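You operate a simulated robot arm through the tools that you are given. There is no shell and no other tool. Be economical: measure what you need, move in short steps, check, and stop when the job is done.

The job below is to be done with a simulated robot arm. You get a single attempt, and the scene is never put back.

## Task
Clear the side cabinet: green folder in the orange tray, both bottles in the blue tub.
Fine: the cream letter weight goes on the folder; the bottles stand upright.

Only the result counts: the job must be done as asked and must still hold three seconds after the hand-in. Knocking over, shifting, dropping, spilling or breaking anything else fails it.

## Robot
A 6-joint arm with a two-finger parallel gripper, fixed in place. Base frame: the origin is at the foot of the arm, x ahead of it, y to its left, z up; the work surface is at about z = 740. Units: mm, degrees, N and s.
With the tool pointing down near the work surface it reaches from about 180 to 840 mm from the base axis. Its first joint turns from -166.0 to 166.0 degrees. Payload 3.91 kg.
The tool frame sits at the grasp point between the pads (the TCP): z along the fingers, y along the line on which they close. The tips reach 30 mm beyond it. Largest opening 110 mm; finger width 20, thickness 10; the body of the gripper, 48 by 112 mm, starts 55 mm behind the TCP.
Orientation is that of the tool frame in the base frame, as [roll, pitch, yaw] about the fixed x, y, z axes, in that order (R = Rz(yaw) Ry(pitch) Rx(roll)). With the fingers straight down and closing along the base's y, the tool's x points along the base's -x, its y along +y and its z along -z.

## Interface
- The arm moves only by the tool jog_arm. Its argument "commands" is a list of rows, each a list of 7 numbers: the shift along the base's x, y, z in mm, then the turn, a rotation vector about the base's x, y, z in degrees, then the opening, from 0 (shut) to 1 (fully open). In form: [[dx, dy, dz, wx, wy, wz, hand], ...]. A call has 1 to 10 rows; each row shifts and turns the commanded pose from where the row before left it. Each row takes 0.2 s and may step no farther than 50 mm and 8.6 degrees from the row before; otherwise, or with a gripper value out of range, the whole call is refused. A pose out of reach is approached as far as the arm can. The call stops where the force on the tool passes 90 N (or 10 N more than at its start, if that is more) or the arm is blocked; 0.2 s more then pass. The fingers move at their own pace (about 108 mm/s each) and stop on an object; they squeeze with about 31 N. The grip force told is the motor's: it shows also when the fingers shut on nothing. Time passes only in rows, and 0.2 s behind the last, so rows that do not move let the fingers close. The reply holds the time, the measured pose of the TCP, the force on the tool along the base axes, the opening and the grip force, in the units named above and with some noise.
- Cameras (640 x 400 px; columns grow to the right, rows downward): "scene" is fixed at [398.2, -649.6, 1340.5]; the picture's right is [0.95, 0.30, 0.00], its down [0.28, -0.89, -0.36] and it looks along [-0.11, 0.35, -0.93] (base axes); focal length 275 px, centre (320, 200). "wrist" rides on the gripper at [77, 7, -114] in the tool frame; the picture's right is [-0.09, 1.00, 0.00], its down [-0.80, -0.07, -0.59] and it looks along [-0.59, -0.05, 0.80] (tool axes); focal length 270 px, centre (320, 200).
- get_image(camera): a new picture of that camera. The clock stands still meanwhile.
- lift_body(by): slides the trunk up (or, below 0, down) by that many mm; the arm rides with it, the base frame stays. It gives what a move gives, with no picture.
- probe_pixels(camera, pixels): for up to 12 pixels [column, row] of the newest picture of that camera ("zoom" is the newest enlarged one), the place [x, y, z] in the base frame of the surface seen there, good to about 3 mm. The clock stands still meanwhile.
- inspect(camera, box): a new picture of the part [left, top, right, bottom] of that camera's present view, enlarged. The clock stands still meanwhile.
- close_job(): hands the job in; it is judged then, once.

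Go step by step. Measure first, check grasps and placings, and put right what went wrong. The budget is 80 turns and 54 pictures, counting those below and the enlarged ones. Unless the task says otherwise, let go and move clear before handing in, and close with one line.

The tools are called after "Call:" by a JSON object that holds its "api" and its "payload". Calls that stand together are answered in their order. jog_arm: Moves the arm, as the interface text tells. Its arguments: {"type":"object","properties":{"commands":{"type":"array","items":{"type":"array","items":{"type":"number"}}}},"required":["commands"]} The other tools are called the same way: lift_body (by) slides the trunk up or down; get_image (camera) takes a picture; probe_pixels (camera, pixels) gives the place of the surface under pixels of a picture; inspect (camera, box) takes an enlarged picture of a part of a camera's view; close_job () hands the job in.

At the start:

```text
time: 0.0
tcp_pos: [277.3, -425.1, 992.6]
orientation: [180.0, 0.0, 179.9]
ft_force: [-0.1, 0.6, -0.4]
grip_width: 110.1
grip_force: 0.0
trunk travel left (down, up): [-475.0, 65.0]
```

scene: 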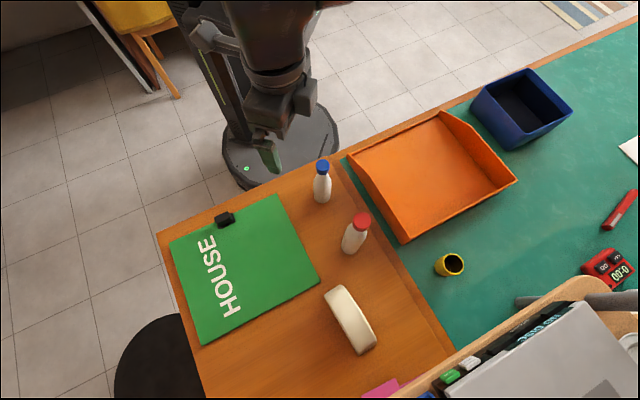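
wrist: 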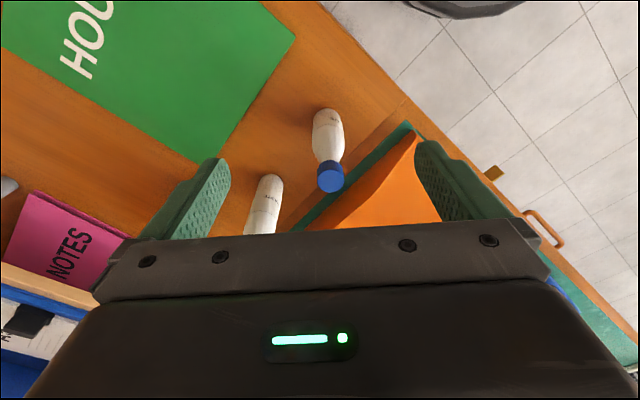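

The scene shows the folder (245,265), the blue-cap bottle (322,180), the red-cap bottle (355,233), the cream weight (350,320), the orange tray (430,175) and the blue tub (522,108). I'll measure all of these first.

Call:
{"api": "probe_pixels", "payload": {"camera": "scene", "pixels": [[172, 242], [278, 196], [319, 281], [203, 344], [224, 219], [250, 280], [322, 166], [321, 199], [361, 218], [350, 250], [338, 293], [365, 350]]}}

Call:
{"api": "probe_pixels", "payload": {"camera": "scene", "pixels": [[350, 160], [440, 112], [516, 182], [404, 242], [430, 175], [472, 102], [526, 70], [573, 103], [514, 149], [520, 100], [160, 236], [370, 240]]}}

Call:
{"api": "inspect", "payload": {"camera": "scene", "box": [150, 140, 400, 400]}}

Call:
{"api": "inspect", "payload": {"camera": "scene", "box": [330, 50, 590, 260]}}

```text
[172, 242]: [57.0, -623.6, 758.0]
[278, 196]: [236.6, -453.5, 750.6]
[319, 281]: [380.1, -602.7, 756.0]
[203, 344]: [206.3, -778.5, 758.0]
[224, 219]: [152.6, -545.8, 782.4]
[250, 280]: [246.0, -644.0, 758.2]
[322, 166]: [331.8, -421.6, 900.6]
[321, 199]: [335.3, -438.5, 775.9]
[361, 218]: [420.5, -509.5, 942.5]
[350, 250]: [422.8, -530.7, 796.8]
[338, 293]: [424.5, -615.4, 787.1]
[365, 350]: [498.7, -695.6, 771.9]
```

```text
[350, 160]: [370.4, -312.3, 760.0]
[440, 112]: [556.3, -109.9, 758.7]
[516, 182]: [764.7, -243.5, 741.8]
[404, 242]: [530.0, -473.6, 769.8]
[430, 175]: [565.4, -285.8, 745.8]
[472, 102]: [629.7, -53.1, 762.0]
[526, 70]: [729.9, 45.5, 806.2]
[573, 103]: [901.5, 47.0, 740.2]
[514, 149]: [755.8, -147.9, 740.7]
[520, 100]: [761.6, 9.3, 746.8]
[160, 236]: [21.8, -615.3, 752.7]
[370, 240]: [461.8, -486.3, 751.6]
```

```text
1.54 times, centred on (275, 270) of scene
```

zoom: 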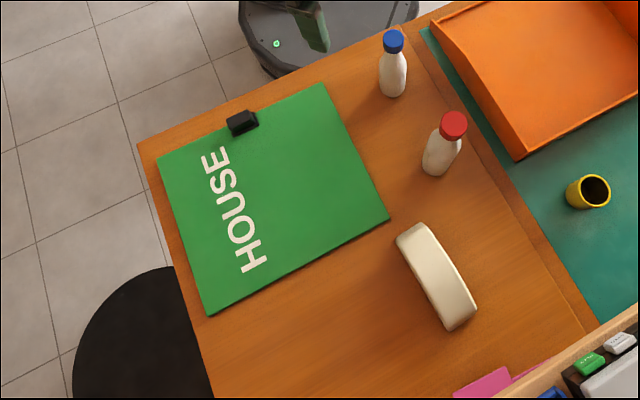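

```text
1.90 times, centred on (460, 155) of scene
```

zoom: 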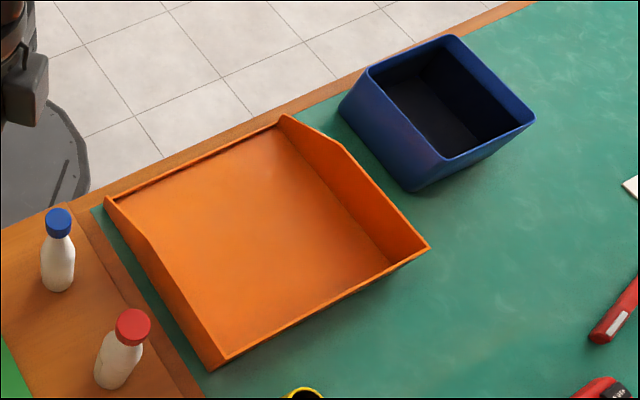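

The folder is about 247x207 mm and lies at nearly the same heading as the tray. I'll probe the tray, tub and clip in more detail before planning.

Call:
{"api": "probe_pixels", "payload": {"camera": "zoom", "pixels": [[106, 200], [282, 117], [344, 147], [428, 248], [212, 368], [150, 243], [125, 205], [283, 130], [385, 260], [225, 350], [320, 305], [175, 165]]}}

Call:
{"api": "probe_pixels", "payload": {"camera": "zoom", "pixels": [[370, 72], [452, 37], [533, 118], [446, 158], [414, 188], [342, 108], [440, 120], [480, 130], [430, 85], [57, 212], [58, 285], [132, 320]]}}

Call:
{"api": "inspect", "payload": {"camera": "scene", "box": [190, 190, 270, 240]}}

```text
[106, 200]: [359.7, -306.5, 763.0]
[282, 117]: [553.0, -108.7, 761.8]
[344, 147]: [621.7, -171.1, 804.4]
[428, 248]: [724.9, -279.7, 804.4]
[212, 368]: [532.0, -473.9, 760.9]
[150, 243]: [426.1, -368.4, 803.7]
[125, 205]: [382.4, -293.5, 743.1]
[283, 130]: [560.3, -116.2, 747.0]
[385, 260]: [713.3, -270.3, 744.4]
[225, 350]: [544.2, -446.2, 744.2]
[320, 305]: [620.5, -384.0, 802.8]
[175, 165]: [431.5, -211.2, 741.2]
```

```text
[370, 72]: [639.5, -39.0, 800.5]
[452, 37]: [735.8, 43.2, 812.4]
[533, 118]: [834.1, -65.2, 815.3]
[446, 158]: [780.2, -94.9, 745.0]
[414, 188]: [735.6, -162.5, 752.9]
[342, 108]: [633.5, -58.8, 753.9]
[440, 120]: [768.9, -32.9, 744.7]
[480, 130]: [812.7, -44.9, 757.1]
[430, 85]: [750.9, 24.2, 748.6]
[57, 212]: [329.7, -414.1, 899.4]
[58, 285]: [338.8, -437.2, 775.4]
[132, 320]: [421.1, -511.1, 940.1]
```

```text
8.00 times, centred on (230, 215) of scene
```

zoom: 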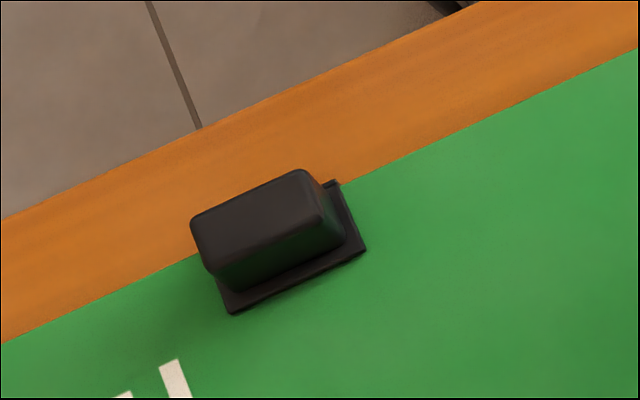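

Tray back edge (robot side) is low at about z 762, and the other three walls reach about 804. The tub rim is near z 813. I'll look at the bottle profiles and the clip with the wrist camera.

Call:
{"api": "inspect", "payload": {"camera": "wrist", "box": [230, 90, 390, 240]}}

Call:
{"api": "inspect", "payload": {"camera": "scene", "box": [295, 150, 385, 265]}}

```text
2.67 times, centred on (310, 165) of wrist
```

zoom: 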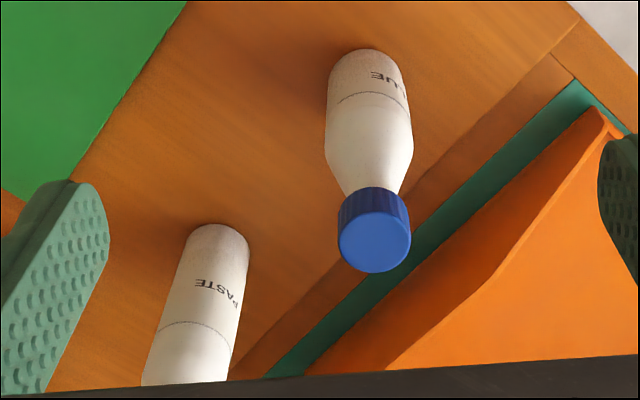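

```text
3.48 times, centred on (340, 208) of scene
```

zoom: 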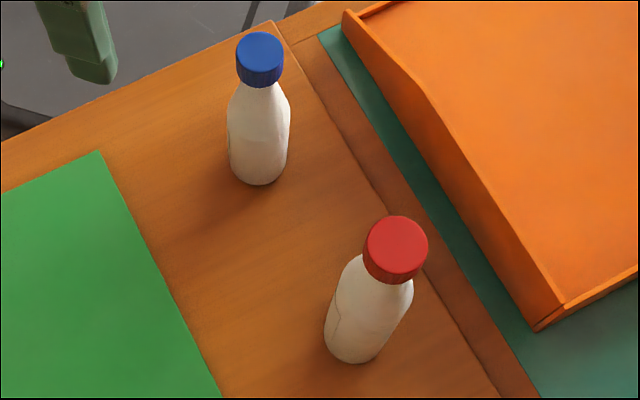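

The blue bottle has a body, a shoulder and a narrow neck under the cap; the red one is taller. I'll probe heights and widths along both in this zoom.

Call:
{"api": "probe_pixels", "payload": {"camera": "zoom", "pixels": [[260, 50], [236, 65], [283, 68], [259, 88], [229, 115], [289, 115], [258, 130], [230, 150], [287, 155], [258, 182], [242, 90], [278, 92]]}}

Call:
{"api": "probe_pixels", "payload": {"camera": "zoom", "pixels": [[398, 240], [365, 255], [425, 268], [385, 284], [352, 262], [410, 300], [375, 310], [336, 295], [398, 330], [350, 358], [326, 340], [378, 356]]}}

```text
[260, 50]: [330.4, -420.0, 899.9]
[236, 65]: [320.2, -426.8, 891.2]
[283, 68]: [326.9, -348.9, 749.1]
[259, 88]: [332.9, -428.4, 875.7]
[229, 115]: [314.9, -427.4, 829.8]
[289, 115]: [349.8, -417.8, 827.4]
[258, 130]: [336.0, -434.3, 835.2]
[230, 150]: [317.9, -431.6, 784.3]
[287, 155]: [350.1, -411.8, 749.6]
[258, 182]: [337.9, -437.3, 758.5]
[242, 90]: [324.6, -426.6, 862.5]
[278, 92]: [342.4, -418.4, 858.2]
```

```text
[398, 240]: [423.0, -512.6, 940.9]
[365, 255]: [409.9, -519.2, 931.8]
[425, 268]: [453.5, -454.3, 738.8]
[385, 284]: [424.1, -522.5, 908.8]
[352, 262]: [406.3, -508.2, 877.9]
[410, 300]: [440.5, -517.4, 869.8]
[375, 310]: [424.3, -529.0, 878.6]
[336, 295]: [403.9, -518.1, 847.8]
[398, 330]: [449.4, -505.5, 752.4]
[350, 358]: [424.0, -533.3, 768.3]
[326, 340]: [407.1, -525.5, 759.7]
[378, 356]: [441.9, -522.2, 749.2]
```

Both bottles are about 37 mm across: blue axis near (332,-419), red near (423,-514). I'll turn the fingers by -45° so they close along (1,1), and move above the blue bottle.

Call:
{"api": "jog_arm", "payload": {"commands": [[9, 1, 0, 0, 0, -7.5, 1], [9, 1, 0, 0, 0, -7.5, 1], [9, 1, 0, 0, 0, -7.5, 1], [9, 1, 0, 0, 0, -7.5, 1], [9, 1, 0, 0, 0, -7.5, 1], [10, 1, 0, 0, 0, -7.5, 0.8], [0, 0, 0, 0, 0, 0, 0.8]]}}

Call:
{"api": "get_image", "payload": {"camera": "wrist"}}

```text
time: 1.6
tcp_pos: [332.0, -417.9, 993.2]
orientation: [180.0, 0.0, 134.9]
ft_force: [0.1, 0.4, -0.5]
grip_width: 87.7
grip_force: 0.0
trunk travel left (down, up): [-475.0, 65.0]
```

```text
46 pictures are left
```

wrist: 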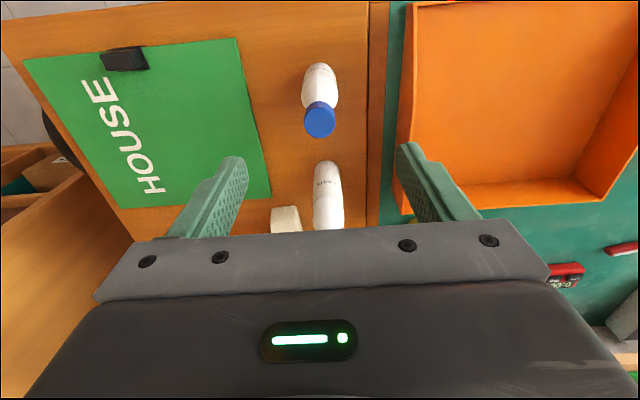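

The blue cap sits at (320,118), exactly where the tool axis predicts it, so the gripper is centred. I'll descend to z 822 and close.

Call:
{"api": "jog_arm", "payload": {"commands": [[0, -1, -40, 0, 0, 0, 0.8], [0, 0, -40, 0, 0, 0, 0.8], [0, 0, -40, 0, 0, 0, 0.8], [0, 0, -30, 0, 0, 0, 0.8], [0, 0, -21, 0, 0, 0, 0.8], [0, 0, 0, 0, 0, 0, 0.8], [0, 0, 0, 0, 0, 0, 0], [0, 0, 0, 0, 0, 0, 0], [0, 0, 0, 0, 0, 0, 0]]}}

Call:
{"api": "inspect", "payload": {"camera": "scene", "box": [240, 100, 400, 260]}}

```text
time: 2.8
tcp_pos: [336.9, -424.3, 844.3]
orientation: [-179.6, 1.9, 135.2]
ft_force: [-3.3, 5.3, 64.3]
grip_width: 88.0
grip_force: 0.0
trunk travel left (down, up): [-475.0, 65.0]
stopped in row 5: the force on the tool passed its limit (the readings are from after the stop); the commanded pose is now the measured one
```

```text
2.50 times, centred on (320, 180) of scene
```

zoom: 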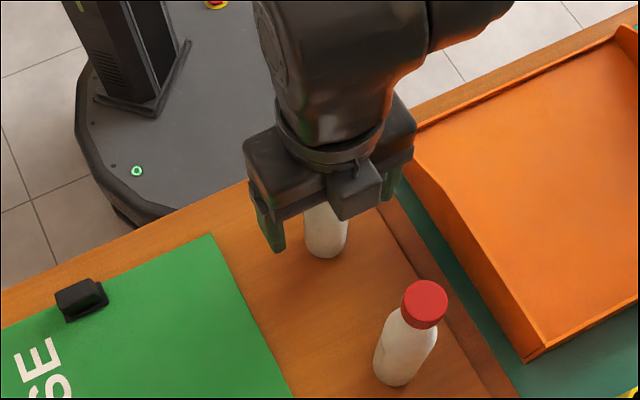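

The gripper palm touched the cap top (palm 55 mm behind the TCP, 844+55 ≈ 900), so body grasps from above won't work and I'll grip the cap instead. I'll lift off, level the tool and check the bottle.

Call:
{"api": "jog_arm", "payload": {"commands": [[0, 0, 15, 0, 0, 0, 0.8], [0, 0, 45, 0, 0, 0, 0.8], [0, 0, 50, 0, 0, 0, 0.8], [0, 0, 35, 1.62, 1.07, -0.2, 0.8], [0, 0, 0, 0, 0, 0, 0.8]]}}

Call:
{"api": "get_image", "payload": {"camera": "wrist"}}

Call:
{"api": "inspect", "payload": {"camera": "scene", "box": [240, 100, 400, 260]}}

```text
time: 4.0
tcp_pos: [335.2, -423.4, 983.9]
orientation: [179.9, -0.7, 135.0]
ft_force: [-0.2, -0.6, -0.1]
grip_width: 88.1
grip_force: 0.0
trunk travel left (down, up): [-475.0, 65.0]
```

```text
44 pictures are left
```

wrist: 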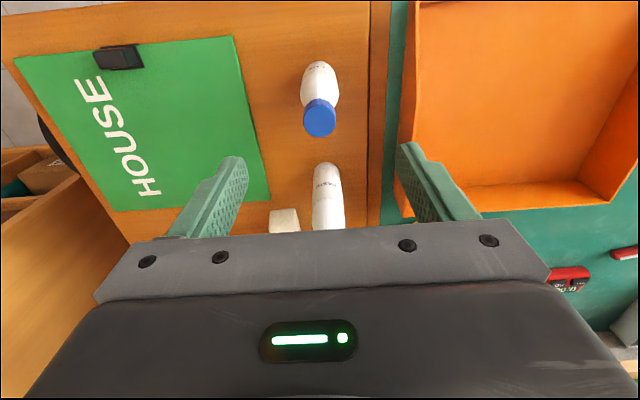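

```text
2.50 times, centred on (320, 180) of scene
```

zoom: 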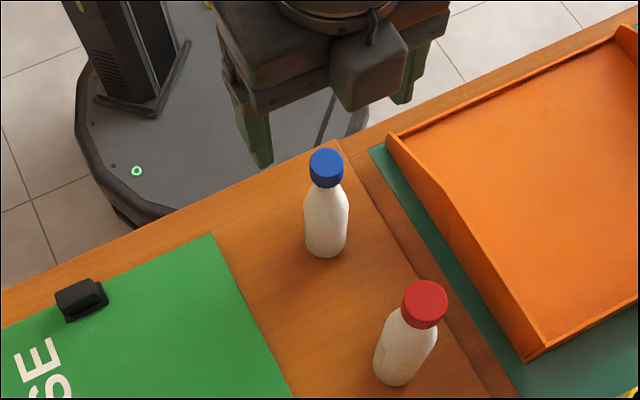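

The bottle is still upright. I'll re-measure its cap before gripping.

Call:
{"api": "probe_pixels", "payload": {"camera": "zoom", "pixels": [[326, 158], [312, 160], [341, 160], [325, 150], [326, 186], [423, 294], [304, 210], [326, 250]]}}

```text
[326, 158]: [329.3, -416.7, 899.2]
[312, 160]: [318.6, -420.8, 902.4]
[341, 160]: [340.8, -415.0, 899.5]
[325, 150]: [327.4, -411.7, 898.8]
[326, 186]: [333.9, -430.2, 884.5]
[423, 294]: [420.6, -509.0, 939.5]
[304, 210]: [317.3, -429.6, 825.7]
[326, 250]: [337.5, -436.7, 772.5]
```

The cap is centred near (331,-418). I'll align, level, descend to z 881 and close on the cap.

Call:
{"api": "jog_arm", "payload": {"commands": [[-4.5, 5, 0, -0.57, -0.42, 0, 0.8], [0, 0, -40, 0, 0, 0, 0.8], [0, 0, -40, 0, 0, 0, 0.8], [0, 0, -23, 0, 0, 0, 0.8], [0, 0, 0, 0, 0, 0, 0.8], [0, 0, 0, 0, 0, 0, 0], [0, 0, 0, 0, 0, 0, 0], [0, 0, 0, 0, 0, 0, 0]]}}

```text
time: 5.8
tcp_pos: [331.6, -419.0, 879.2]
orientation: [-179.9, 0.0, 135.0]
ft_force: [0.6, -0.1, 0.1]
grip_width: 25.2
grip_force: 30.4
trunk travel left (down, up): [-475.0, 65.0]
```

It gripped at a width of 25 mm. I'll lift 90 mm and check that the bottle comes up straight.

Call:
{"api": "jog_arm", "payload": {"commands": [[0, 0, 20, 0, 0, 0, 0], [0, 0, 35, 0, 0, 0, 0], [0, 0, 35, 0, 0, 0, 0], [0, 0, 35, 0, 0, 0, 0], [0, 0, 0, 0, 0, 0, 0]]}}

Call:
{"api": "get_image", "payload": {"camera": "scene"}}

```text
time: 7.0
tcp_pos: [333.3, -420.3, 1005.7]
orientation: [-180.0, 0.0, 135.0]
ft_force: [-0.3, 0.7, -1.5]
grip_width: 25.0
grip_force: 31.5
trunk travel left (down, up): [-475.0, 65.0]
```

```text
42 pictures are left
```

scene: 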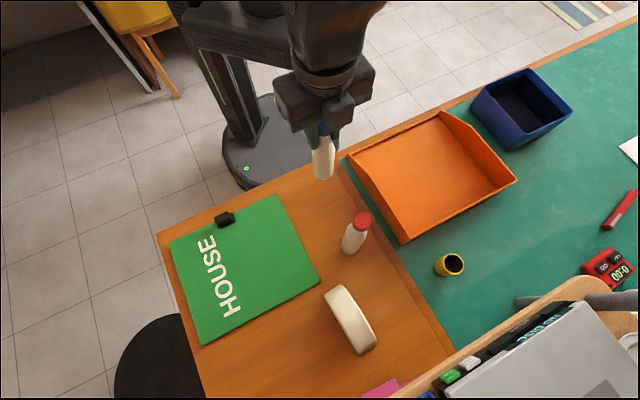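

The bottle hangs straight. Now I'll measure the tub interior accurately.

Call:
{"api": "inspect", "payload": {"camera": "scene", "box": [460, 60, 584, 160]}}

```text
4.00 times, centred on (522, 110) of scene
```

zoom: 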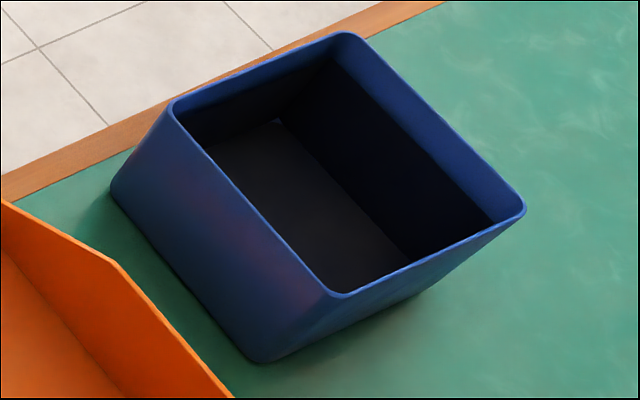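

Call:
{"api": "probe_pixels", "payload": {"camera": "zoom", "pixels": [[172, 110], [343, 35], [523, 210], [338, 295], [278, 121], [406, 252], [330, 285], [215, 150], [300, 200], [260, 362], [112, 190], [370, 270]]}}

```text
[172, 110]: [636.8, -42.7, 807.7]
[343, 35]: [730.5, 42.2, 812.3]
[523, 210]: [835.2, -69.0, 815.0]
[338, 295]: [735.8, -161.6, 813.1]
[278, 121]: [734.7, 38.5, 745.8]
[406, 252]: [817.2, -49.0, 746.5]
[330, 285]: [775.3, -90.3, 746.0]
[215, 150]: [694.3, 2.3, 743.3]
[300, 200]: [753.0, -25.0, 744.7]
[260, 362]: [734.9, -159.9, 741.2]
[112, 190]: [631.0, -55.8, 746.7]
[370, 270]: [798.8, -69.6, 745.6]
```

The tub is vertical-walled, about 150 x 136 mm, centred near (734,-59), with its floor at z 746. I'll carry the blue bottle to (710,-32) above the tub.

Call:
{"api": "jog_arm", "payload": {"commands": [[15, 15, 0, 0, 0, 0, 0], [27, 28, 0, 0, 0, 0, 0], [27, 28, 0, 0, 0, 0, 0], [27, 28, 0, 0, 0, 0, 0], [27, 28, 0, 0, 0, 0, 0], [27, 28, 0, 0, 0, 0, 0], [27, 28, 0, 0, 0, 0, 0], [27, 28, 0, 0, 0, 0, 0], [27, 28, 0, 0, 0, 0, 0], [27, 28, 0, 0, 0, 0, 0]]}}

Call:
{"api": "jog_arm", "payload": {"commands": [[27, 28, 0, 0, 0, 0, 0], [27, 28, 0, 0, 0, 0, 0], [27, 28, 0, 0, 0, 0, 0], [25, 25, 0, 0, 0, 0, 0], [13, 12, 0, 0, 0, 0, 0], [0, 0, 0, 0, 0, 0, 0], [0, 0, 0, 0, 0, 0, 0]]}}

Call:
{"api": "get_image", "payload": {"camera": "scene"}}

```text
time: 9.2
tcp_pos: [592.2, -151.6, 1001.8]
orientation: [179.9, 0.0, 135.0]
ft_force: [-1.2, -0.8, -1.2]
grip_width: 24.9
grip_force: 31.1
trunk travel left (down, up): [-475.0, 65.0]
```

```text
time: 10.8
tcp_pos: [708.8, -30.6, 1003.5]
orientation: [-179.9, 0.0, 135.1]
ft_force: [-0.6, -1.0, -1.0]
grip_width: 25.2
grip_force: 31.0
trunk travel left (down, up): [-475.0, 65.0]
```

```text
40 pictures are left
```

scene: 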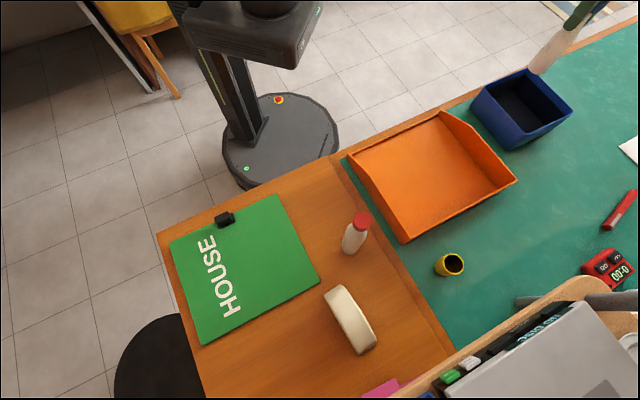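

The bottle bottom projects to (538,68), which matches being above the tub's back half. I'll lower it to just above the floor.

Call:
{"api": "jog_arm", "payload": {"commands": [[0.5, -1, -35, 0, 0, 0, 0], [0, 0, -35, 0, 0, 0, 0], [0, 0, -30, 0, 0, 0, 0], [0, 0, -17, 0, 0, 0, 0], [0, 0, -6, 0, 0, 0, 0], [0, 0, -2, 0, 0, 0, 0], [0, 0, 0, 0, 0, 0, 0]]}}

Call:
{"api": "get_image", "payload": {"camera": "scene"}}

```text
time: 12.4
tcp_pos: [710.1, -32.4, 879.9]
orientation: [179.9, 0.0, 135.0]
ft_force: [0.0, -0.1, -1.4]
grip_width: 24.4
grip_force: 31.3
trunk travel left (down, up): [-475.0, 65.0]
```

```text
39 pictures are left
```

scene: 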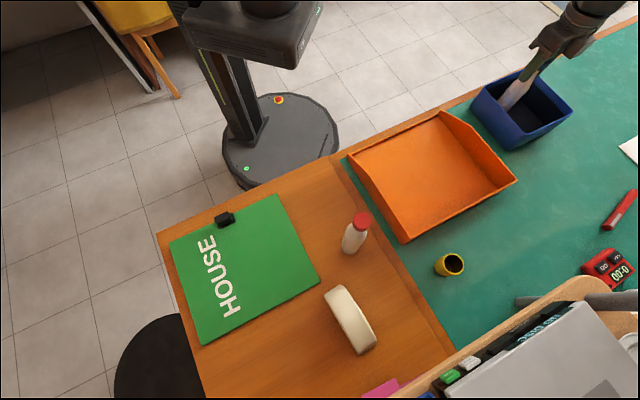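

The bottle is inside the tub and about 5 mm above the floor. I'll creep down until it touches.

Call:
{"api": "jog_arm", "payload": {"commands": [[0, 0, -2, 0, 0, 0, 0], [0, 0, -2, 0, 0, 0, 0], [0, 0, -1, 0, 0, 0, 0], [0, 0, 0, 0, 0, 0, 0]]}}

```text
time: 13.4
tcp_pos: [710.5, -31.3, 874.2]
orientation: [-180.0, 0.0, 135.1]
ft_force: [0.4, 0.3, -1.5]
grip_width: 24.9
grip_force: 31.6
trunk travel left (down, up): [-475.0, 65.0]
```

Call:
{"api": "jog_arm", "payload": {"commands": [[0, 0, -1, 0, 0, 0, 0], [0, 0, -1, 0, 0, 0, 0], [0, 0, 0, 0, 0, 0, 0]]}}

```text
time: 14.2
tcp_pos: [709.2, -32.3, 873.0]
orientation: [179.9, 0.1, 135.0]
ft_force: [0.6, 1.4, 7.7]
grip_width: 24.8
grip_force: 31.8
trunk travel left (down, up): [-475.0, 65.0]
```

Contact now shows (+7.7 N). I'll release and rise.

Call:
{"api": "jog_arm", "payload": {"commands": [[0, 0, 0, 0, 0, 0, 0.3], [0, 0, 0, 0, 0, 0, 0.6], [0, 0, 0, 0, 0, 0, 0.7], [0, 0, 30, 0, 0, 0, 0.7], [0, 0, 40, 0, 0, 0, 0.7], [0, 0, 50, 0, 0, 0, 0.7], [0, 0, 25, 0, 0, 0, 0.7], [-20, -25, 0, 0, 0, 0, 0.7]]}}

Call:
{"api": "jog_arm", "payload": {"commands": [[-27, -32, 0, 0, 0, 0, 0.7], [-27, -32, 0, 0, 0, 0, 0.7], [-27, -32, 0, 0, 0, 0, 0.7], [-27, -32, 0, 0, 0, 0, 0.7], [-27, -32, 0, 0, 0, 0, 0.7], [-27, -32, 0, 0, 0, 0, 0.7], [-27, -32, 0, 0, 0, 0, 0.7], [-27, -32, 0, 0, 0, 0, 0.7], [-20, -32, 0, 0, 0, 0, 0.7], [0, 0, 0, 0, 0, 0, 0.7]]}}

Call:
{"api": "get_image", "payload": {"camera": "scene"}}

```text
time: 16.0
tcp_pos: [689.3, -58.2, 1018.2]
orientation: [179.9, 0.0, 135.1]
ft_force: [-0.2, -0.5, -0.4]
grip_width: 77.0
grip_force: 0.0
trunk travel left (down, up): [-475.0, 65.0]
```

```text
time: 18.2
tcp_pos: [453.9, -345.4, 1016.9]
orientation: [179.9, 0.1, 135.0]
ft_force: [0.3, 0.1, 0.2]
grip_width: 77.1
grip_force: 0.0
trunk travel left (down, up): [-475.0, 65.0]
```

```text
38 pictures are left
```

scene: 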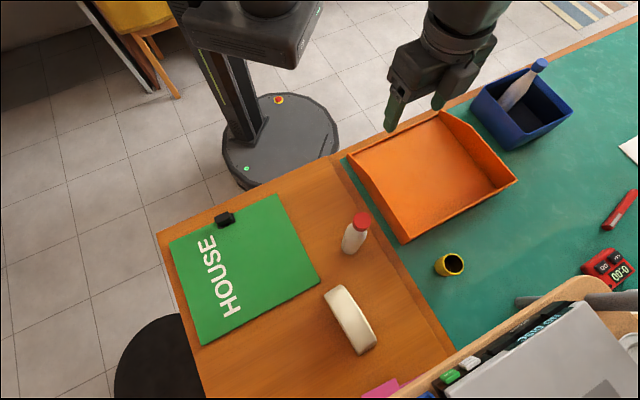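

Blue is upright in the tub, with its cap at (540,65) as predicted. Next I'll go above the red cap at (422,-511).

Call:
{"api": "jog_arm", "payload": {"commands": [[-8, -41, 0, 0, 0, 0, 0.7], [-8, -42, 0, 0, 0, 0, 0.7], [-8, -42, 0, 0, 0, 0, 0.7], [-8, -41, 0, 0, 0, 0, 0.7], [0, 0, 0, 0, 0, 0, 0.7]]}}

Call:
{"api": "get_image", "payload": {"camera": "wrist"}}

Call:
{"api": "probe_pixels", "payload": {"camera": "scene", "pixels": [[361, 218], [356, 220], [367, 220], [361, 214]]}}

```text
time: 19.4
tcp_pos: [422.3, -511.1, 1016.8]
orientation: [179.9, 0.0, 135.0]
ft_force: [0.1, 0.6, -0.5]
grip_width: 76.9
grip_force: 0.0
trunk travel left (down, up): [-475.0, 65.0]
```

```text
37 pictures are left
```

wrist: 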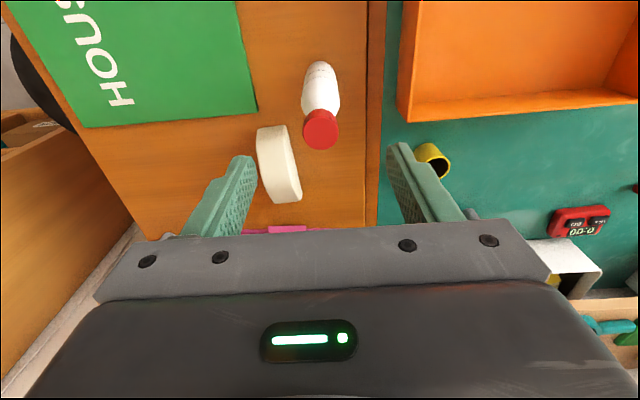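

```text
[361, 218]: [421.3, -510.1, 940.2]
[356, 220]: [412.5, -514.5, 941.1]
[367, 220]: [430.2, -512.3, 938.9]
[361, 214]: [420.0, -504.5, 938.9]
```

The red cap is centred at (321,130), as predicted. I'll descend to z 919, grip and lift.

Call:
{"api": "jog_arm", "payload": {"commands": [[0, 0, -40, 0, 0, 0, 0.7], [0, 0, -40, 0, 0, 0, 0.7], [0, 0, -18, 0, 0, 0, 0.7], [0, 0, 0, 0, 0, 0, 0.7], [0, 0, 0, 0, 0, 0, 0], [0, 0, 0, 0, 0, 0, 0], [0, 0, 0, 0, 0, 0, 0]]}}

Call:
{"api": "jog_arm", "payload": {"commands": [[0, 0, 15, 0, 0, 0, 0], [0, 0, 35, 0, 0, 0, 0], [0, 0, 40, 0, 0, 0, 0], [0, 0, 30, 0, 0, 0, 0], [0, 0, 0, 0, 0, 0, 0]]}}

Call:
{"api": "get_image", "payload": {"camera": "scene"}}

```text
time: 21.0
tcp_pos: [424.9, -509.1, 919.1]
orientation: [180.0, -0.1, 135.0]
ft_force: [-0.2, 0.6, 0.1]
grip_width: 26.1
grip_force: 30.3
trunk travel left (down, up): [-475.0, 65.0]
```

```text
time: 22.2
tcp_pos: [424.3, -511.2, 1038.9]
orientation: [-180.0, 0.1, 135.0]
ft_force: [0.4, 0.2, -1.2]
grip_width: 26.3
grip_force: 30.6
trunk travel left (down, up): [-475.0, 65.0]
```

```text
36 pictures are left
```

scene: 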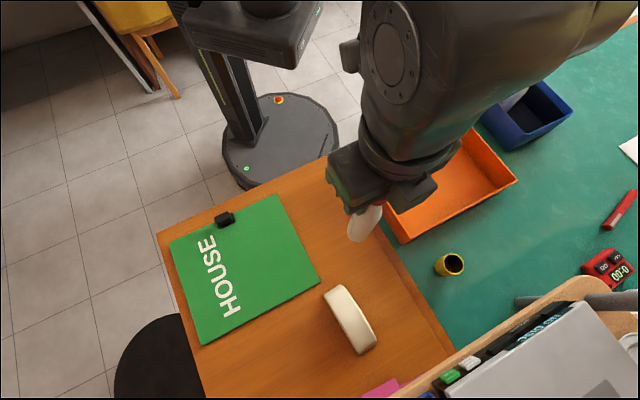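

Red is gripped at 26 mm and lifted straight. I'll carry it to (758,-86) above the tub's front half.

Call:
{"api": "jog_arm", "payload": {"commands": [[15, 19, 0, 0, 0, 0, 0], [25, 32, 0, 0, 0, 0, 0], [25, 32, 0, 0, 0, 0, 0], [25, 32, 0, 0, 0, 0, 0], [25, 32, 0, 0, 0, 0, 0], [25, 32, 0, 0, 0, 0, 0], [25, 32, 0, 0, 0, 0, 0], [25, 32, 0, 0, 0, 0, 0], [25, 32, 0, 0, 0, 0, 0], [25, 32, 0, 0, 0, 0, 0]]}}

Call:
{"api": "jog_arm", "payload": {"commands": [[25, 32, 0, 0, 0, 0, 0], [25, 32, 0, 0, 0, 0, 0], [25, 32, 0, 0, 0, 0, 0], [14, 16, 0, 0, 0, 0, 0], [5, 6, 0, 0, 0, 0, 0], [0, 0, 0, 0, 0, 0, 0]]}}

Call:
{"api": "get_image", "payload": {"camera": "scene"}}

```text
time: 24.4
tcp_pos: [663.0, -204.0, 1038.0]
orientation: [179.9, 0.1, 135.1]
ft_force: [0.6, -0.2, -2.8]
grip_width: 26.6
grip_force: 31.3
trunk travel left (down, up): [-475.0, 65.0]
```

```text
time: 25.8
tcp_pos: [755.6, -86.2, 1040.8]
orientation: [180.0, 0.0, 134.9]
ft_force: [0.0, 0.5, -1.7]
grip_width: 26.3
grip_force: 31.0
trunk travel left (down, up): [-475.0, 65.0]
```

```text
35 pictures are left
```

scene: 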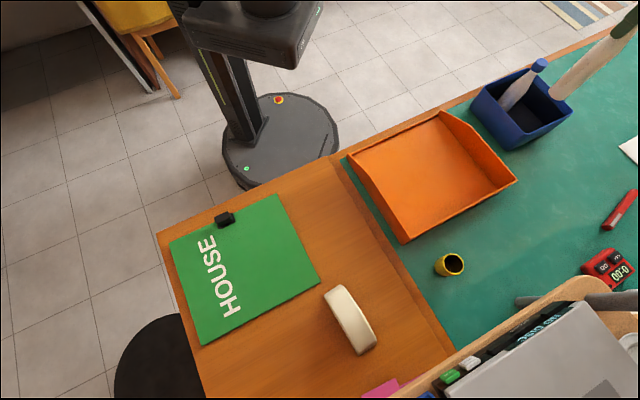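

The position is right. I'll lower red into the tub, stopping a few mm above the floor.

Call:
{"api": "jog_arm", "payload": {"commands": [[2, 0, -35, 0, 0, 0, 0], [0, 0, -35, 0, 0, 0, 0], [0, 0, -30, 0, 0, 0, 0], [0, 0, -15, 0, 0, 0, 0], [0, 0, -6, 0, 0, 0, 0], [0, 0, -2, 0, 0, 0, 0], [0, 0, -1, 0, 0, 0, 0], [0, 0, 0, 0, 0, 0, 0]]}}

Call:
{"api": "jog_arm", "payload": {"commands": [[0, 0, -1, 0, 0, 0, 0], [0, 0, -1, 0, 0, 0, 0], [0, 0, 0, 0, 0, 0, 0]]}}

Call:
{"api": "inspect", "payload": {"camera": "scene", "box": [440, 0, 640, 170]}}

```text
time: 27.6
tcp_pos: [757.4, -86.1, 914.0]
orientation: [179.9, 0.0, 135.1]
ft_force: [-0.4, -0.5, -1.3]
grip_width: 26.4
grip_force: 30.8
trunk travel left (down, up): [-475.0, 65.0]
```

```text
time: 28.4
tcp_pos: [756.9, -86.0, 913.6]
orientation: [179.9, 0.1, 135.0]
ft_force: [0.9, -0.5, 1.7]
grip_width: 26.3
grip_force: 30.8
trunk travel left (down, up): [-475.0, 65.0]
```

```text
2.35 times, centred on (540, 85) of scene
```

zoom: 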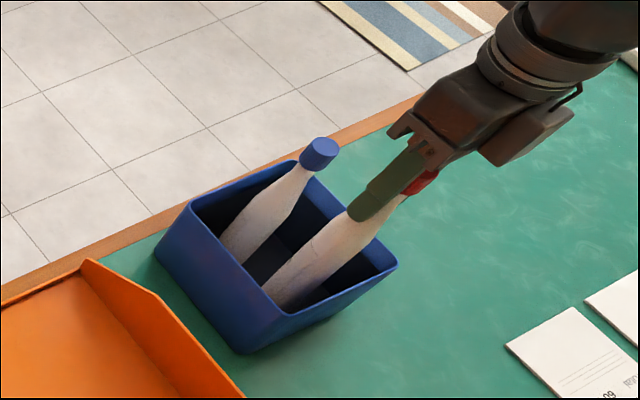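

Light contact (+3 N change) and both bottles sit apart in the tub. I'll go one more mm, release and rise.

Call:
{"api": "jog_arm", "payload": {"commands": [[0, 0, -0.7, 0, 0, 0, 0], [0, 0, 0, 0, 0, 0, 0], [0, 0, 0, 0, 0, 0, 0.25], [0, 0, 0, 0, 0, 0, 0.5], [0, 0, 0, 0, 0, 0, 0.5], [0, 0, 30, 0, 0, 0, 0.5], [0, 0, 40, 0, 0, 0, 0.5], [0, 0, 40, 0, 0, 0, 0.5], [-20, -20, 0, 0, 0, 0, 0.5]]}}

Call:
{"api": "jog_arm", "payload": {"commands": [[-33, -25, 0, 0, 0, 0, 0.5], [-34, -25, 0, 0, 0, 0, 0.5], [-34, -25, 0, 0, 0, 0, 0.5], [-34, -25, 0, 0, 0, 0, 0.5], [-34, -25, 0, 0, 0, 0, 0.5], [-34, -25, 0, 0, 0, 0, 0.5], [0, 0, 0, 0, 0, 0, 0.5]]}}

Call:
{"api": "get_image", "payload": {"camera": "scene"}}

Call:
{"api": "get_image", "payload": {"camera": "wrist"}}

```text
time: 30.4
tcp_pos: [739.5, -107.9, 1023.1]
orientation: [179.8, 0.1, 134.9]
ft_force: [-0.3, 0.1, 0.6]
grip_width: 55.1
grip_force: 0.0
trunk travel left (down, up): [-475.0, 65.0]
```

```text
time: 32.0
tcp_pos: [534.7, -255.3, 1022.8]
orientation: [-179.9, 0.2, 135.0]
ft_force: [0.8, -1.0, 0.3]
grip_width: 54.9
grip_force: 0.0
trunk travel left (down, up): [-475.0, 65.0]
```

```text
33 pictures are left
```

scene: 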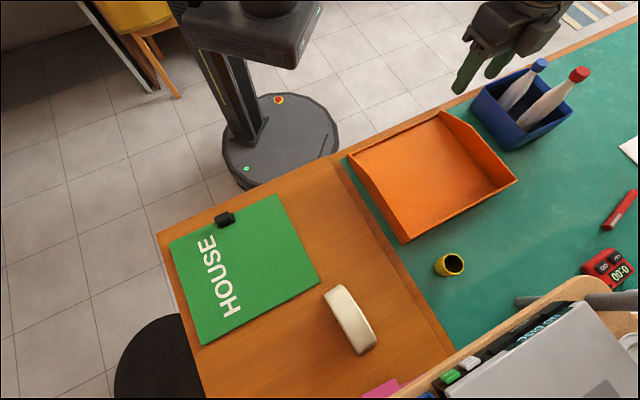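

```text
32 pictures are left
```

wrist: 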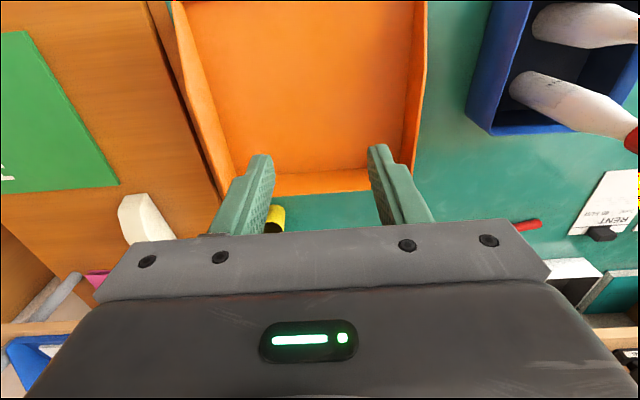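

Both bottles stand upright. Now precise tray interior points from this wrist view and the scene, plus the clip geometry.

Call:
{"api": "probe_pixels", "payload": {"camera": "wrist", "pixels": [[237, 170], [210, 100], [190, 40], [404, 150], [409, 90], [413, 20], [320, 172], [330, 185], [300, 80], [230, 165], [412, 120], [424, 120]]}}

Call:
{"api": "inspect", "payload": {"camera": "scene", "box": [150, 180, 330, 350]}}

Call:
{"api": "inspect", "payload": {"camera": "scene", "box": [335, 95, 525, 250]}}

```text
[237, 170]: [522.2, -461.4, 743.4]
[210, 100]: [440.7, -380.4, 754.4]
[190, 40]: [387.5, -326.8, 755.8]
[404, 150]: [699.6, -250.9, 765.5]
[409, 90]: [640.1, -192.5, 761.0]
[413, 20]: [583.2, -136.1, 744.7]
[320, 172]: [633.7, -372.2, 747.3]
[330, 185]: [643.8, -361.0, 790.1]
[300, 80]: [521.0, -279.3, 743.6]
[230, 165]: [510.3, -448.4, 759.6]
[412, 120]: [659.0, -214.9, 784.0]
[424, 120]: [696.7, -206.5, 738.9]
```

```text
2.35 times, centred on (240, 265) of scene
```

zoom: 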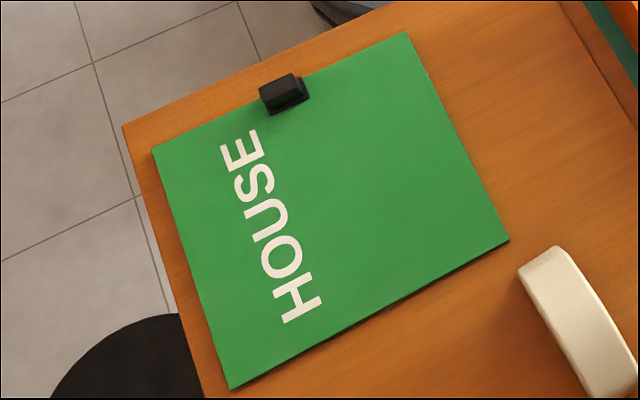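

```text
2.58 times, centred on (430, 172) of scene
```

zoom: 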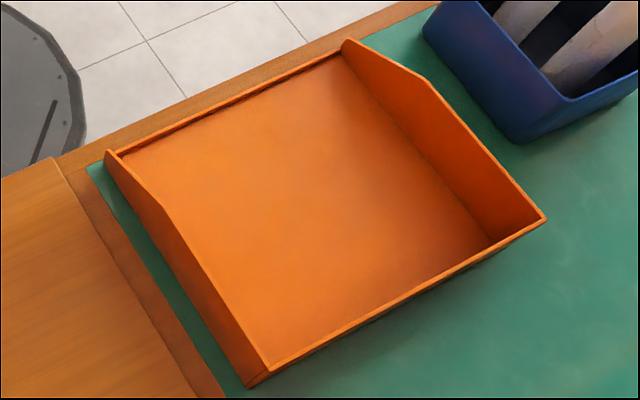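

The tray interior, measured in the 45° axes s=(x+y)/√2 and t=(x−y)/√2, spans s 43–316 and t ~472–711. The folder needs a shift of about +458 in s and almost none in t. I'll move above the clip and turn -90° so the fingers close across the clip's thin side.

Call:
{"api": "jog_arm", "payload": {"commands": [[-32, -24, 0, 0, 0, -8, 0.6], [-32, -24, 0, 0, 0, -8, 0.6], [-32, -24, 0, 0, 0, -8, 0.6], [-32, -24, 0, 0, 0, -8, 0.6], [-32, -24, 0, 0, 0, -8, 0.6], [-32, -24, 0, 0, 0, -8, 0.6], [-32, -24, 0, 0, 0, -8, 0.6], [-32, -24, 0, 0, 0, -8, 0.6], [-32, -24, 0, 0, 0, -8, 0.6], [-32, -24, 0, 0, 0, -8, 0.6]]}}

Call:
{"api": "jog_arm", "payload": {"commands": [[-30, -25, -25, 0, 0, -8, 0.6], [-31, -25, -40, 0, 0, -2, 0.6], [0, 0, -40, 0, 0, 0, 0.6], [0, 0, -30, 0, 0, 0, 0.6], [0, 0, 0, 0, 0, 0, 0.6]]}}

Call:
{"api": "get_image", "payload": {"camera": "wrist"}}

```text
time: 34.2
tcp_pos: [213.0, -494.5, 1026.0]
orientation: [-180.0, 0.0, 54.8]
ft_force: [0.0, -0.4, 0.2]
grip_width: 66.3
grip_force: 0.1
trunk travel left (down, up): [-475.0, 65.0]
```

```text
refused: row 2 steps farther than a row can; nothing moved
```

```text
29 pictures are left
```

wrist: 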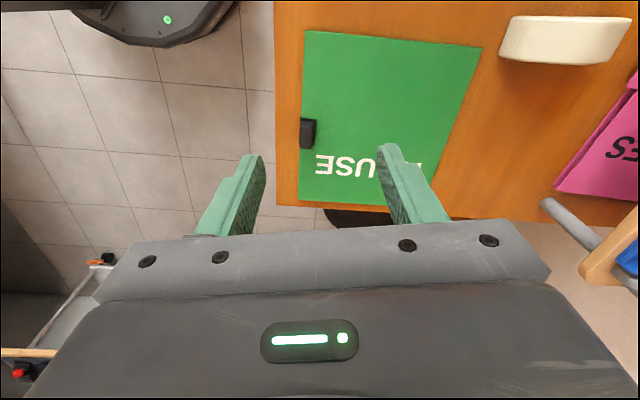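

One row was too long, so I'll redo that move in smaller steps.

Call:
{"api": "jog_arm", "payload": {"commands": [[-20, -17, -30, 0, 0, -5, 0.6], [-20, -17, -30, 0, 0, -5, 0.6], [-20, -17, -35, 0, 0, 0, 0.6], [0, 0, -40, 0, 0, 0, 0.6], [0, 0, 0, 0, 0, 0, 0.6]]}}

Call:
{"api": "get_image", "payload": {"camera": "wrist"}}

Call:
{"api": "probe_pixels", "payload": {"camera": "scene", "pixels": [[172, 243], [277, 197], [318, 280], [204, 342], [225, 285], [300, 240], [262, 311], [187, 293]]}}

```text
time: 35.4
tcp_pos: [156.5, -545.0, 888.6]
orientation: [180.0, 0.1, 45.0]
ft_force: [0.0, -0.4, -0.3]
grip_width: 65.8
grip_force: 0.1
trunk travel left (down, up): [-475.0, 65.0]
```

```text
28 pictures are left
```

wrist: 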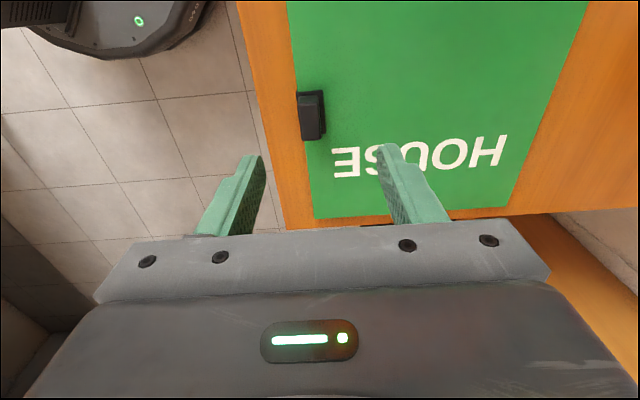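

```text
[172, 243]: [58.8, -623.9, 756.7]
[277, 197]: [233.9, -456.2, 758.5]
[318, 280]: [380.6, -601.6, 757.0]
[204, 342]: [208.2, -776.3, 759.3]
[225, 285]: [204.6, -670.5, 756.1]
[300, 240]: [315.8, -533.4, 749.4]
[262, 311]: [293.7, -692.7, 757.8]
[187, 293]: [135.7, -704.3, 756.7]
```

The folder is aligned within about 0.5° of the tray axes. Now a close look at the clip.

Call:
{"api": "inspect", "payload": {"camera": "wrist", "box": [270, 70, 360, 160]}}

Call:
{"api": "probe_pixels", "payload": {"camera": "wrist", "pixels": [[303, 94], [318, 94], [301, 136], [317, 138], [310, 105], [310, 125], [311, 115], [323, 115], [325, 95], [326, 133], [297, 100], [340, 120]]}}

```text
4.44 times, centred on (315, 115) of wrist
```

zoom: 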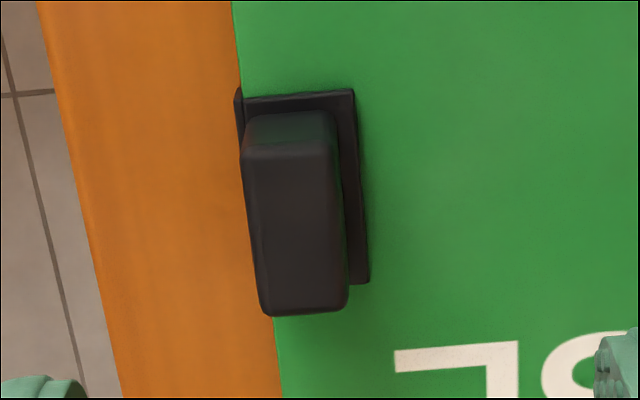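

```text
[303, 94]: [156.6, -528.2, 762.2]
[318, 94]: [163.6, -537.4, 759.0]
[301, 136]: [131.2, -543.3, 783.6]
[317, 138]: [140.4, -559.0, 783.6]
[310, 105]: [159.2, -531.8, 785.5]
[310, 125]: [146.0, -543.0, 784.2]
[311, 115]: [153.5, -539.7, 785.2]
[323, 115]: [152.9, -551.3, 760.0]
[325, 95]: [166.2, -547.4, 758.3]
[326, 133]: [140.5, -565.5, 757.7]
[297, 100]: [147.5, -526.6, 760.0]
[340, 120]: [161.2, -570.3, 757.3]
```

The knob is centred near (146,-541), about 18 mm thick, with its top at z 784. I'll go down to TCP z 793 (tips at 763) and close.

Call:
{"api": "jog_arm", "payload": {"commands": [[-10, 4, 0, 0, 0, 0, 0.6], [0, 0, -40, 0, 0, 0, 0.6], [0, 0, -35, 0, 0, 0, 0.6], [0, 0, -15, 0, 0, 0, 0.6], [0, 0, -5.5, 0, 0, 0, 0.6], [0, 0, 0, 0, 0, 0, 0.6], [0, 0, 0, 0, 0, 0, 0.3], [0, 0, 0, 0, 0, 0, 0], [0, 0, 0, 0, 0, 0, 0], [0, 0, 0, 0, 0, 0, 0]]}}

Call:
{"api": "get_image", "payload": {"camera": "wrist"}}

```text
time: 37.6
tcp_pos: [143.4, -543.4, 791.5]
orientation: [-180.0, -0.1, 45.0]
ft_force: [-0.2, -0.8, -0.5]
grip_width: 17.4
grip_force: 30.8
trunk travel left (down, up): [-475.0, 65.0]
```

```text
26 pictures are left
```

wrist: 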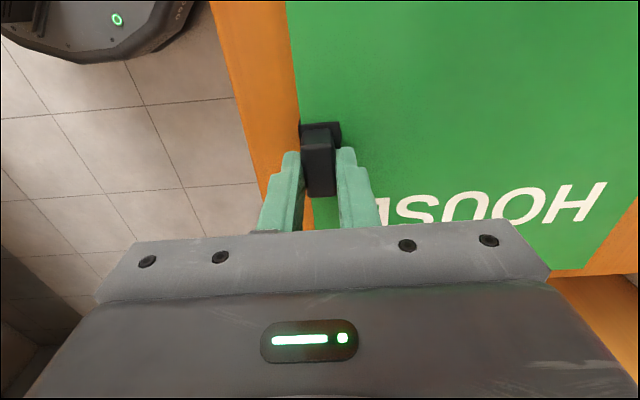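

It closed on the knob at 17.4 mm. I'll lift gently and look for droop.

Call:
{"api": "jog_arm", "payload": {"commands": [[0, 0, 8, 0, 0, 0, 0], [0, 0, 12, 0, 0, 0, 0], [0, 0, 15, 0, 0, 0, 0], [0, 0, 0, 0, 0, 0, 0]]}}

Call:
{"api": "get_image", "payload": {"camera": "scene"}}

Call:
{"api": "probe_pixels", "payload": {"camera": "scene", "pixels": [[170, 240], [203, 336], [316, 275], [250, 300], [280, 240], [190, 260]]}}

```text
time: 38.6
tcp_pos: [143.8, -543.9, 827.0]
orientation: [-179.9, 0.0, 45.0]
ft_force: [-0.2, 0.3, -2.0]
grip_width: 17.5
grip_force: 30.5
trunk travel left (down, up): [-475.0, 65.0]
```

```text
25 pictures are left
```

scene: 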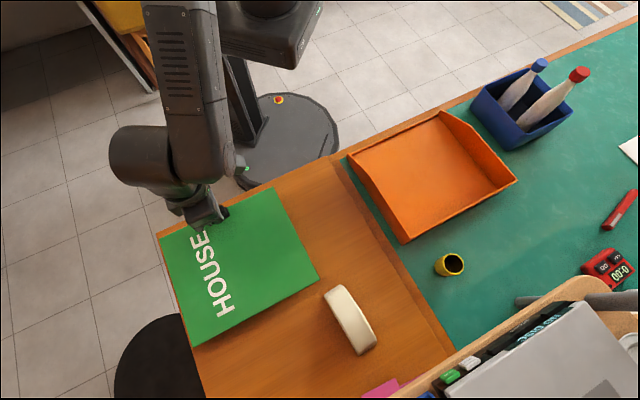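

```text
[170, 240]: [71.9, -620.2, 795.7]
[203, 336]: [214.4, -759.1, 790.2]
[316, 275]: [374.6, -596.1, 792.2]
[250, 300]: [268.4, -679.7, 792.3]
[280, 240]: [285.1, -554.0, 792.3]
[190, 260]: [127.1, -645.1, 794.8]
```

The folder came up level (z 790–795 across it). I'll raise it 65 mm more, then carry it along s over the tray.

Call:
{"api": "jog_arm", "payload": {"commands": [[0, 0, 15, 0, 0, 0, 0], [0, 0, 25, 0, 0, 0, 0], [0, 0, 25, 0, 0, 0, 0], [8, 8, 0, 0, 0, 0, 0], [16, 16, 0, 0, 0, 0, 0], [24, 24, 0, 0, 0, 0, 0], [24, 24, 0, 0, 0, 0, 0], [24, 24, 0, 0, 0, 0, 0], [24, 24, 0, 0, 0, 0, 0], [24, 24, 0, 0, 0, 0, 0]]}}

Call:
{"api": "jog_arm", "payload": {"commands": [[24, 24, 0, 0, 0, 0, 0], [24, 24, 0, 0, 0, 0, 0], [24, 24, 0, 0, 0, 0, 0], [24, 24, 0, 0, 0, 0, 0], [24, 24, 0, 0, 0, 0, 0], [24, 24, 0, 0, 0, 0, 0], [18, 17, 0, 0, 0, 0, 0], [12, 11, 0, 0, 0, 0, 0], [7, 6, 0, 0, 0, 0, 0], [0, 0, 0, 0, 0, 0, 0]]}}

Call:
{"api": "get_image", "payload": {"camera": "scene"}}

```text
time: 40.8
tcp_pos: [290.3, -396.4, 892.4]
orientation: [-180.0, 0.1, 45.0]
ft_force: [0.0, 0.9, -1.4]
grip_width: 17.4
grip_force: 31.3
trunk travel left (down, up): [-475.0, 65.0]
```

```text
time: 43.0
tcp_pos: [469.5, -220.7, 890.5]
orientation: [180.0, 0.1, 45.0]
ft_force: [0.7, -0.1, -2.0]
grip_width: 17.3
grip_force: 31.2
trunk travel left (down, up): [-475.0, 65.0]
```

```text
24 pictures are left
```

scene: 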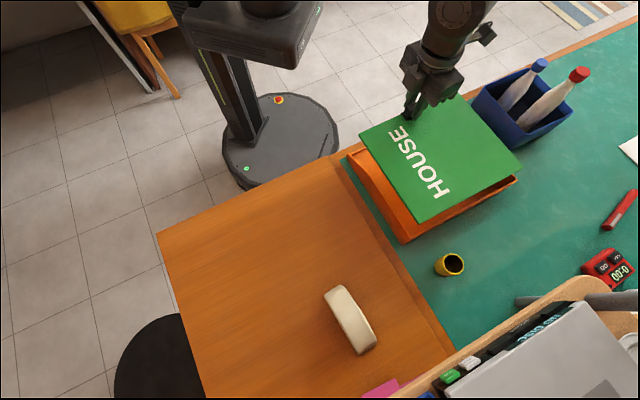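

The folder is over the tray. I'll probe its corners to verify the fit before lowering.

Call:
{"api": "inspect", "payload": {"camera": "scene", "box": [340, 70, 540, 250]}}

Call:
{"api": "probe_pixels", "payload": {"camera": "scene", "pixels": [[362, 130], [415, 221], [519, 168], [390, 180], [465, 196], [490, 130], [440, 150]]}}

```text
2.22 times, centred on (440, 160) of scene
```

zoom: 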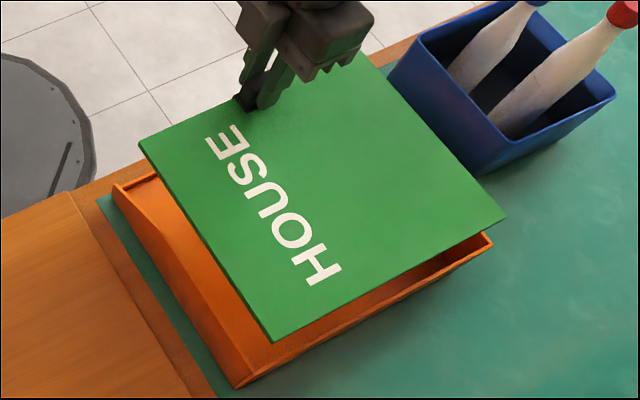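

```text
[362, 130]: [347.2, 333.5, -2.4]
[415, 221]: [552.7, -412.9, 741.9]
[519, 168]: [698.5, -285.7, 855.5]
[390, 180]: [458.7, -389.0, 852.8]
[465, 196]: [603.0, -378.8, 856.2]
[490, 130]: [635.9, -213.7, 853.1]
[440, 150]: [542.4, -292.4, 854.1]
```

Call:
{"api": "probe_pixels", "payload": {"camera": "zoom", "pixels": [[143, 147], [205, 240], [235, 285], [271, 336], [350, 295], [430, 255], [502, 217], [470, 180], [430, 130], [400, 95], [145, 140], [200, 112]]}}

```text
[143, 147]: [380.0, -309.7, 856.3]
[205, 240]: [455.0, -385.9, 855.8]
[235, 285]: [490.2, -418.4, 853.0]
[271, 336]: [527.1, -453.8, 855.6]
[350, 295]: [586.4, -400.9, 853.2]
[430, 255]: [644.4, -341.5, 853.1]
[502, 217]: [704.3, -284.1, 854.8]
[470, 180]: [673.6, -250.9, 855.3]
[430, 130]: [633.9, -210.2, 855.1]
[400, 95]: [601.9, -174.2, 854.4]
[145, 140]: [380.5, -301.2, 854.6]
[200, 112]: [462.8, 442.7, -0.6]
```

The folder spans s 49–300 and t 483–699 against the tray's 43–316 and 472–711. I'll shift it +5 in s and +5 in t, then lower most of the way.

Call:
{"api": "jog_arm", "payload": {"commands": [[7, 0, 0, 0, 0, 0, 0], [0, 0, -20, 0, 0, 0, 0], [0, 0, -20, 0, 0, 0, 0], [0, 0, -5, 0, 0, 0, 0], [0, 0, 0, 0, 0, 0, 0]]}}

Call:
{"api": "inspect", "payload": {"camera": "scene", "box": [340, 70, 540, 250]}}

```text
time: 44.2
tcp_pos: [476.6, -220.2, 845.0]
orientation: [180.0, 0.0, 45.1]
ft_force: [0.3, -0.3, -1.9]
grip_width: 17.5
grip_force: 31.4
trunk travel left (down, up): [-475.0, 65.0]
```

```text
2.22 times, centred on (440, 160) of scene
```

zoom: 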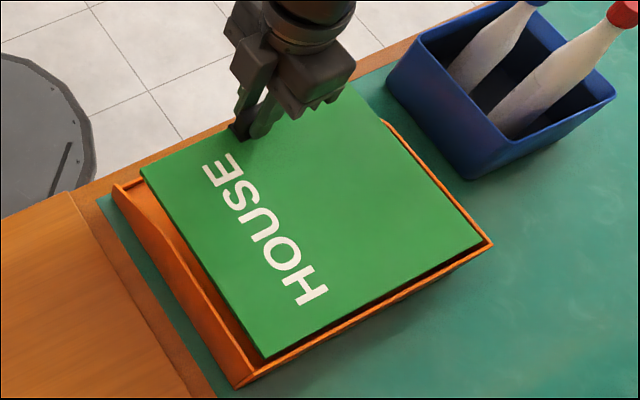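

Call:
{"api": "probe_pixels", "payload": {"camera": "zoom", "pixels": [[148, 175], [205, 265], [260, 350], [340, 315], [420, 277], [480, 244], [450, 207], [410, 160], [395, 130], [440, 180], [485, 255], [260, 372]]}}

```text
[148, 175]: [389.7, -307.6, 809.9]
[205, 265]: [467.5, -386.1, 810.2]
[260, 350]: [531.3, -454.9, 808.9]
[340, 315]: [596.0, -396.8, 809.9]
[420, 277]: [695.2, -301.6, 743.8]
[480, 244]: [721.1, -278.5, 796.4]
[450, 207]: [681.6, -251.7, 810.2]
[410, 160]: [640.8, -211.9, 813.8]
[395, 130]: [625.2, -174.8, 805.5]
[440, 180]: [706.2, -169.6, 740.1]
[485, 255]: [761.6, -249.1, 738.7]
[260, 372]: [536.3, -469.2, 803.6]
```

Margins are about 10 mm each side and 7–9 mm at the near wall. I'll lower to just above the floor.

Call:
{"api": "jog_arm", "payload": {"commands": [[0, 0, -12, 0, 0, 0, 0], [0, 0, -15, 0, 0, 0, 0], [0, 0, -15, 0, 0, 0, 0], [0, 0, -10, 0, 0, 0, 0], [0, 0, -4, 0, 0, 0, 0], [0, 0, 0, 0, 0, 0, 0]]}}

Call:
{"api": "jog_arm", "payload": {"commands": [[0, 0, -1.5, 0, 0, 0, 0], [0, 0, -1.5, 0, 0, 0, 0], [0, 0, 0, 0, 0, 0, 0]]}}

Call:
{"api": "inspect", "payload": {"camera": "scene", "box": [340, 70, 540, 250]}}

```text
time: 45.6
tcp_pos: [475.0, -222.8, 789.9]
orientation: [179.9, 0.1, 45.0]
ft_force: [-0.7, 0.1, -1.2]
grip_width: 17.2
grip_force: 31.3
trunk travel left (down, up): [-475.0, 65.0]
```

```text
time: 46.4
tcp_pos: [474.5, -222.6, 787.1]
orientation: [-180.0, 0.0, 45.0]
ft_force: [0.7, -0.2, -1.4]
grip_width: 17.4
grip_force: 30.9
trunk travel left (down, up): [-475.0, 65.0]
```

```text
2.22 times, centred on (440, 160) of scene
```

zoom: 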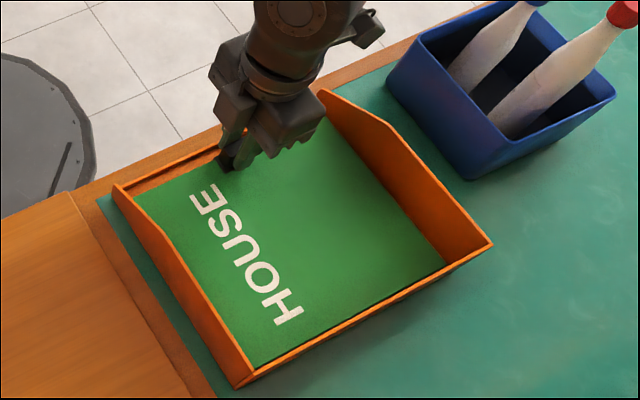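

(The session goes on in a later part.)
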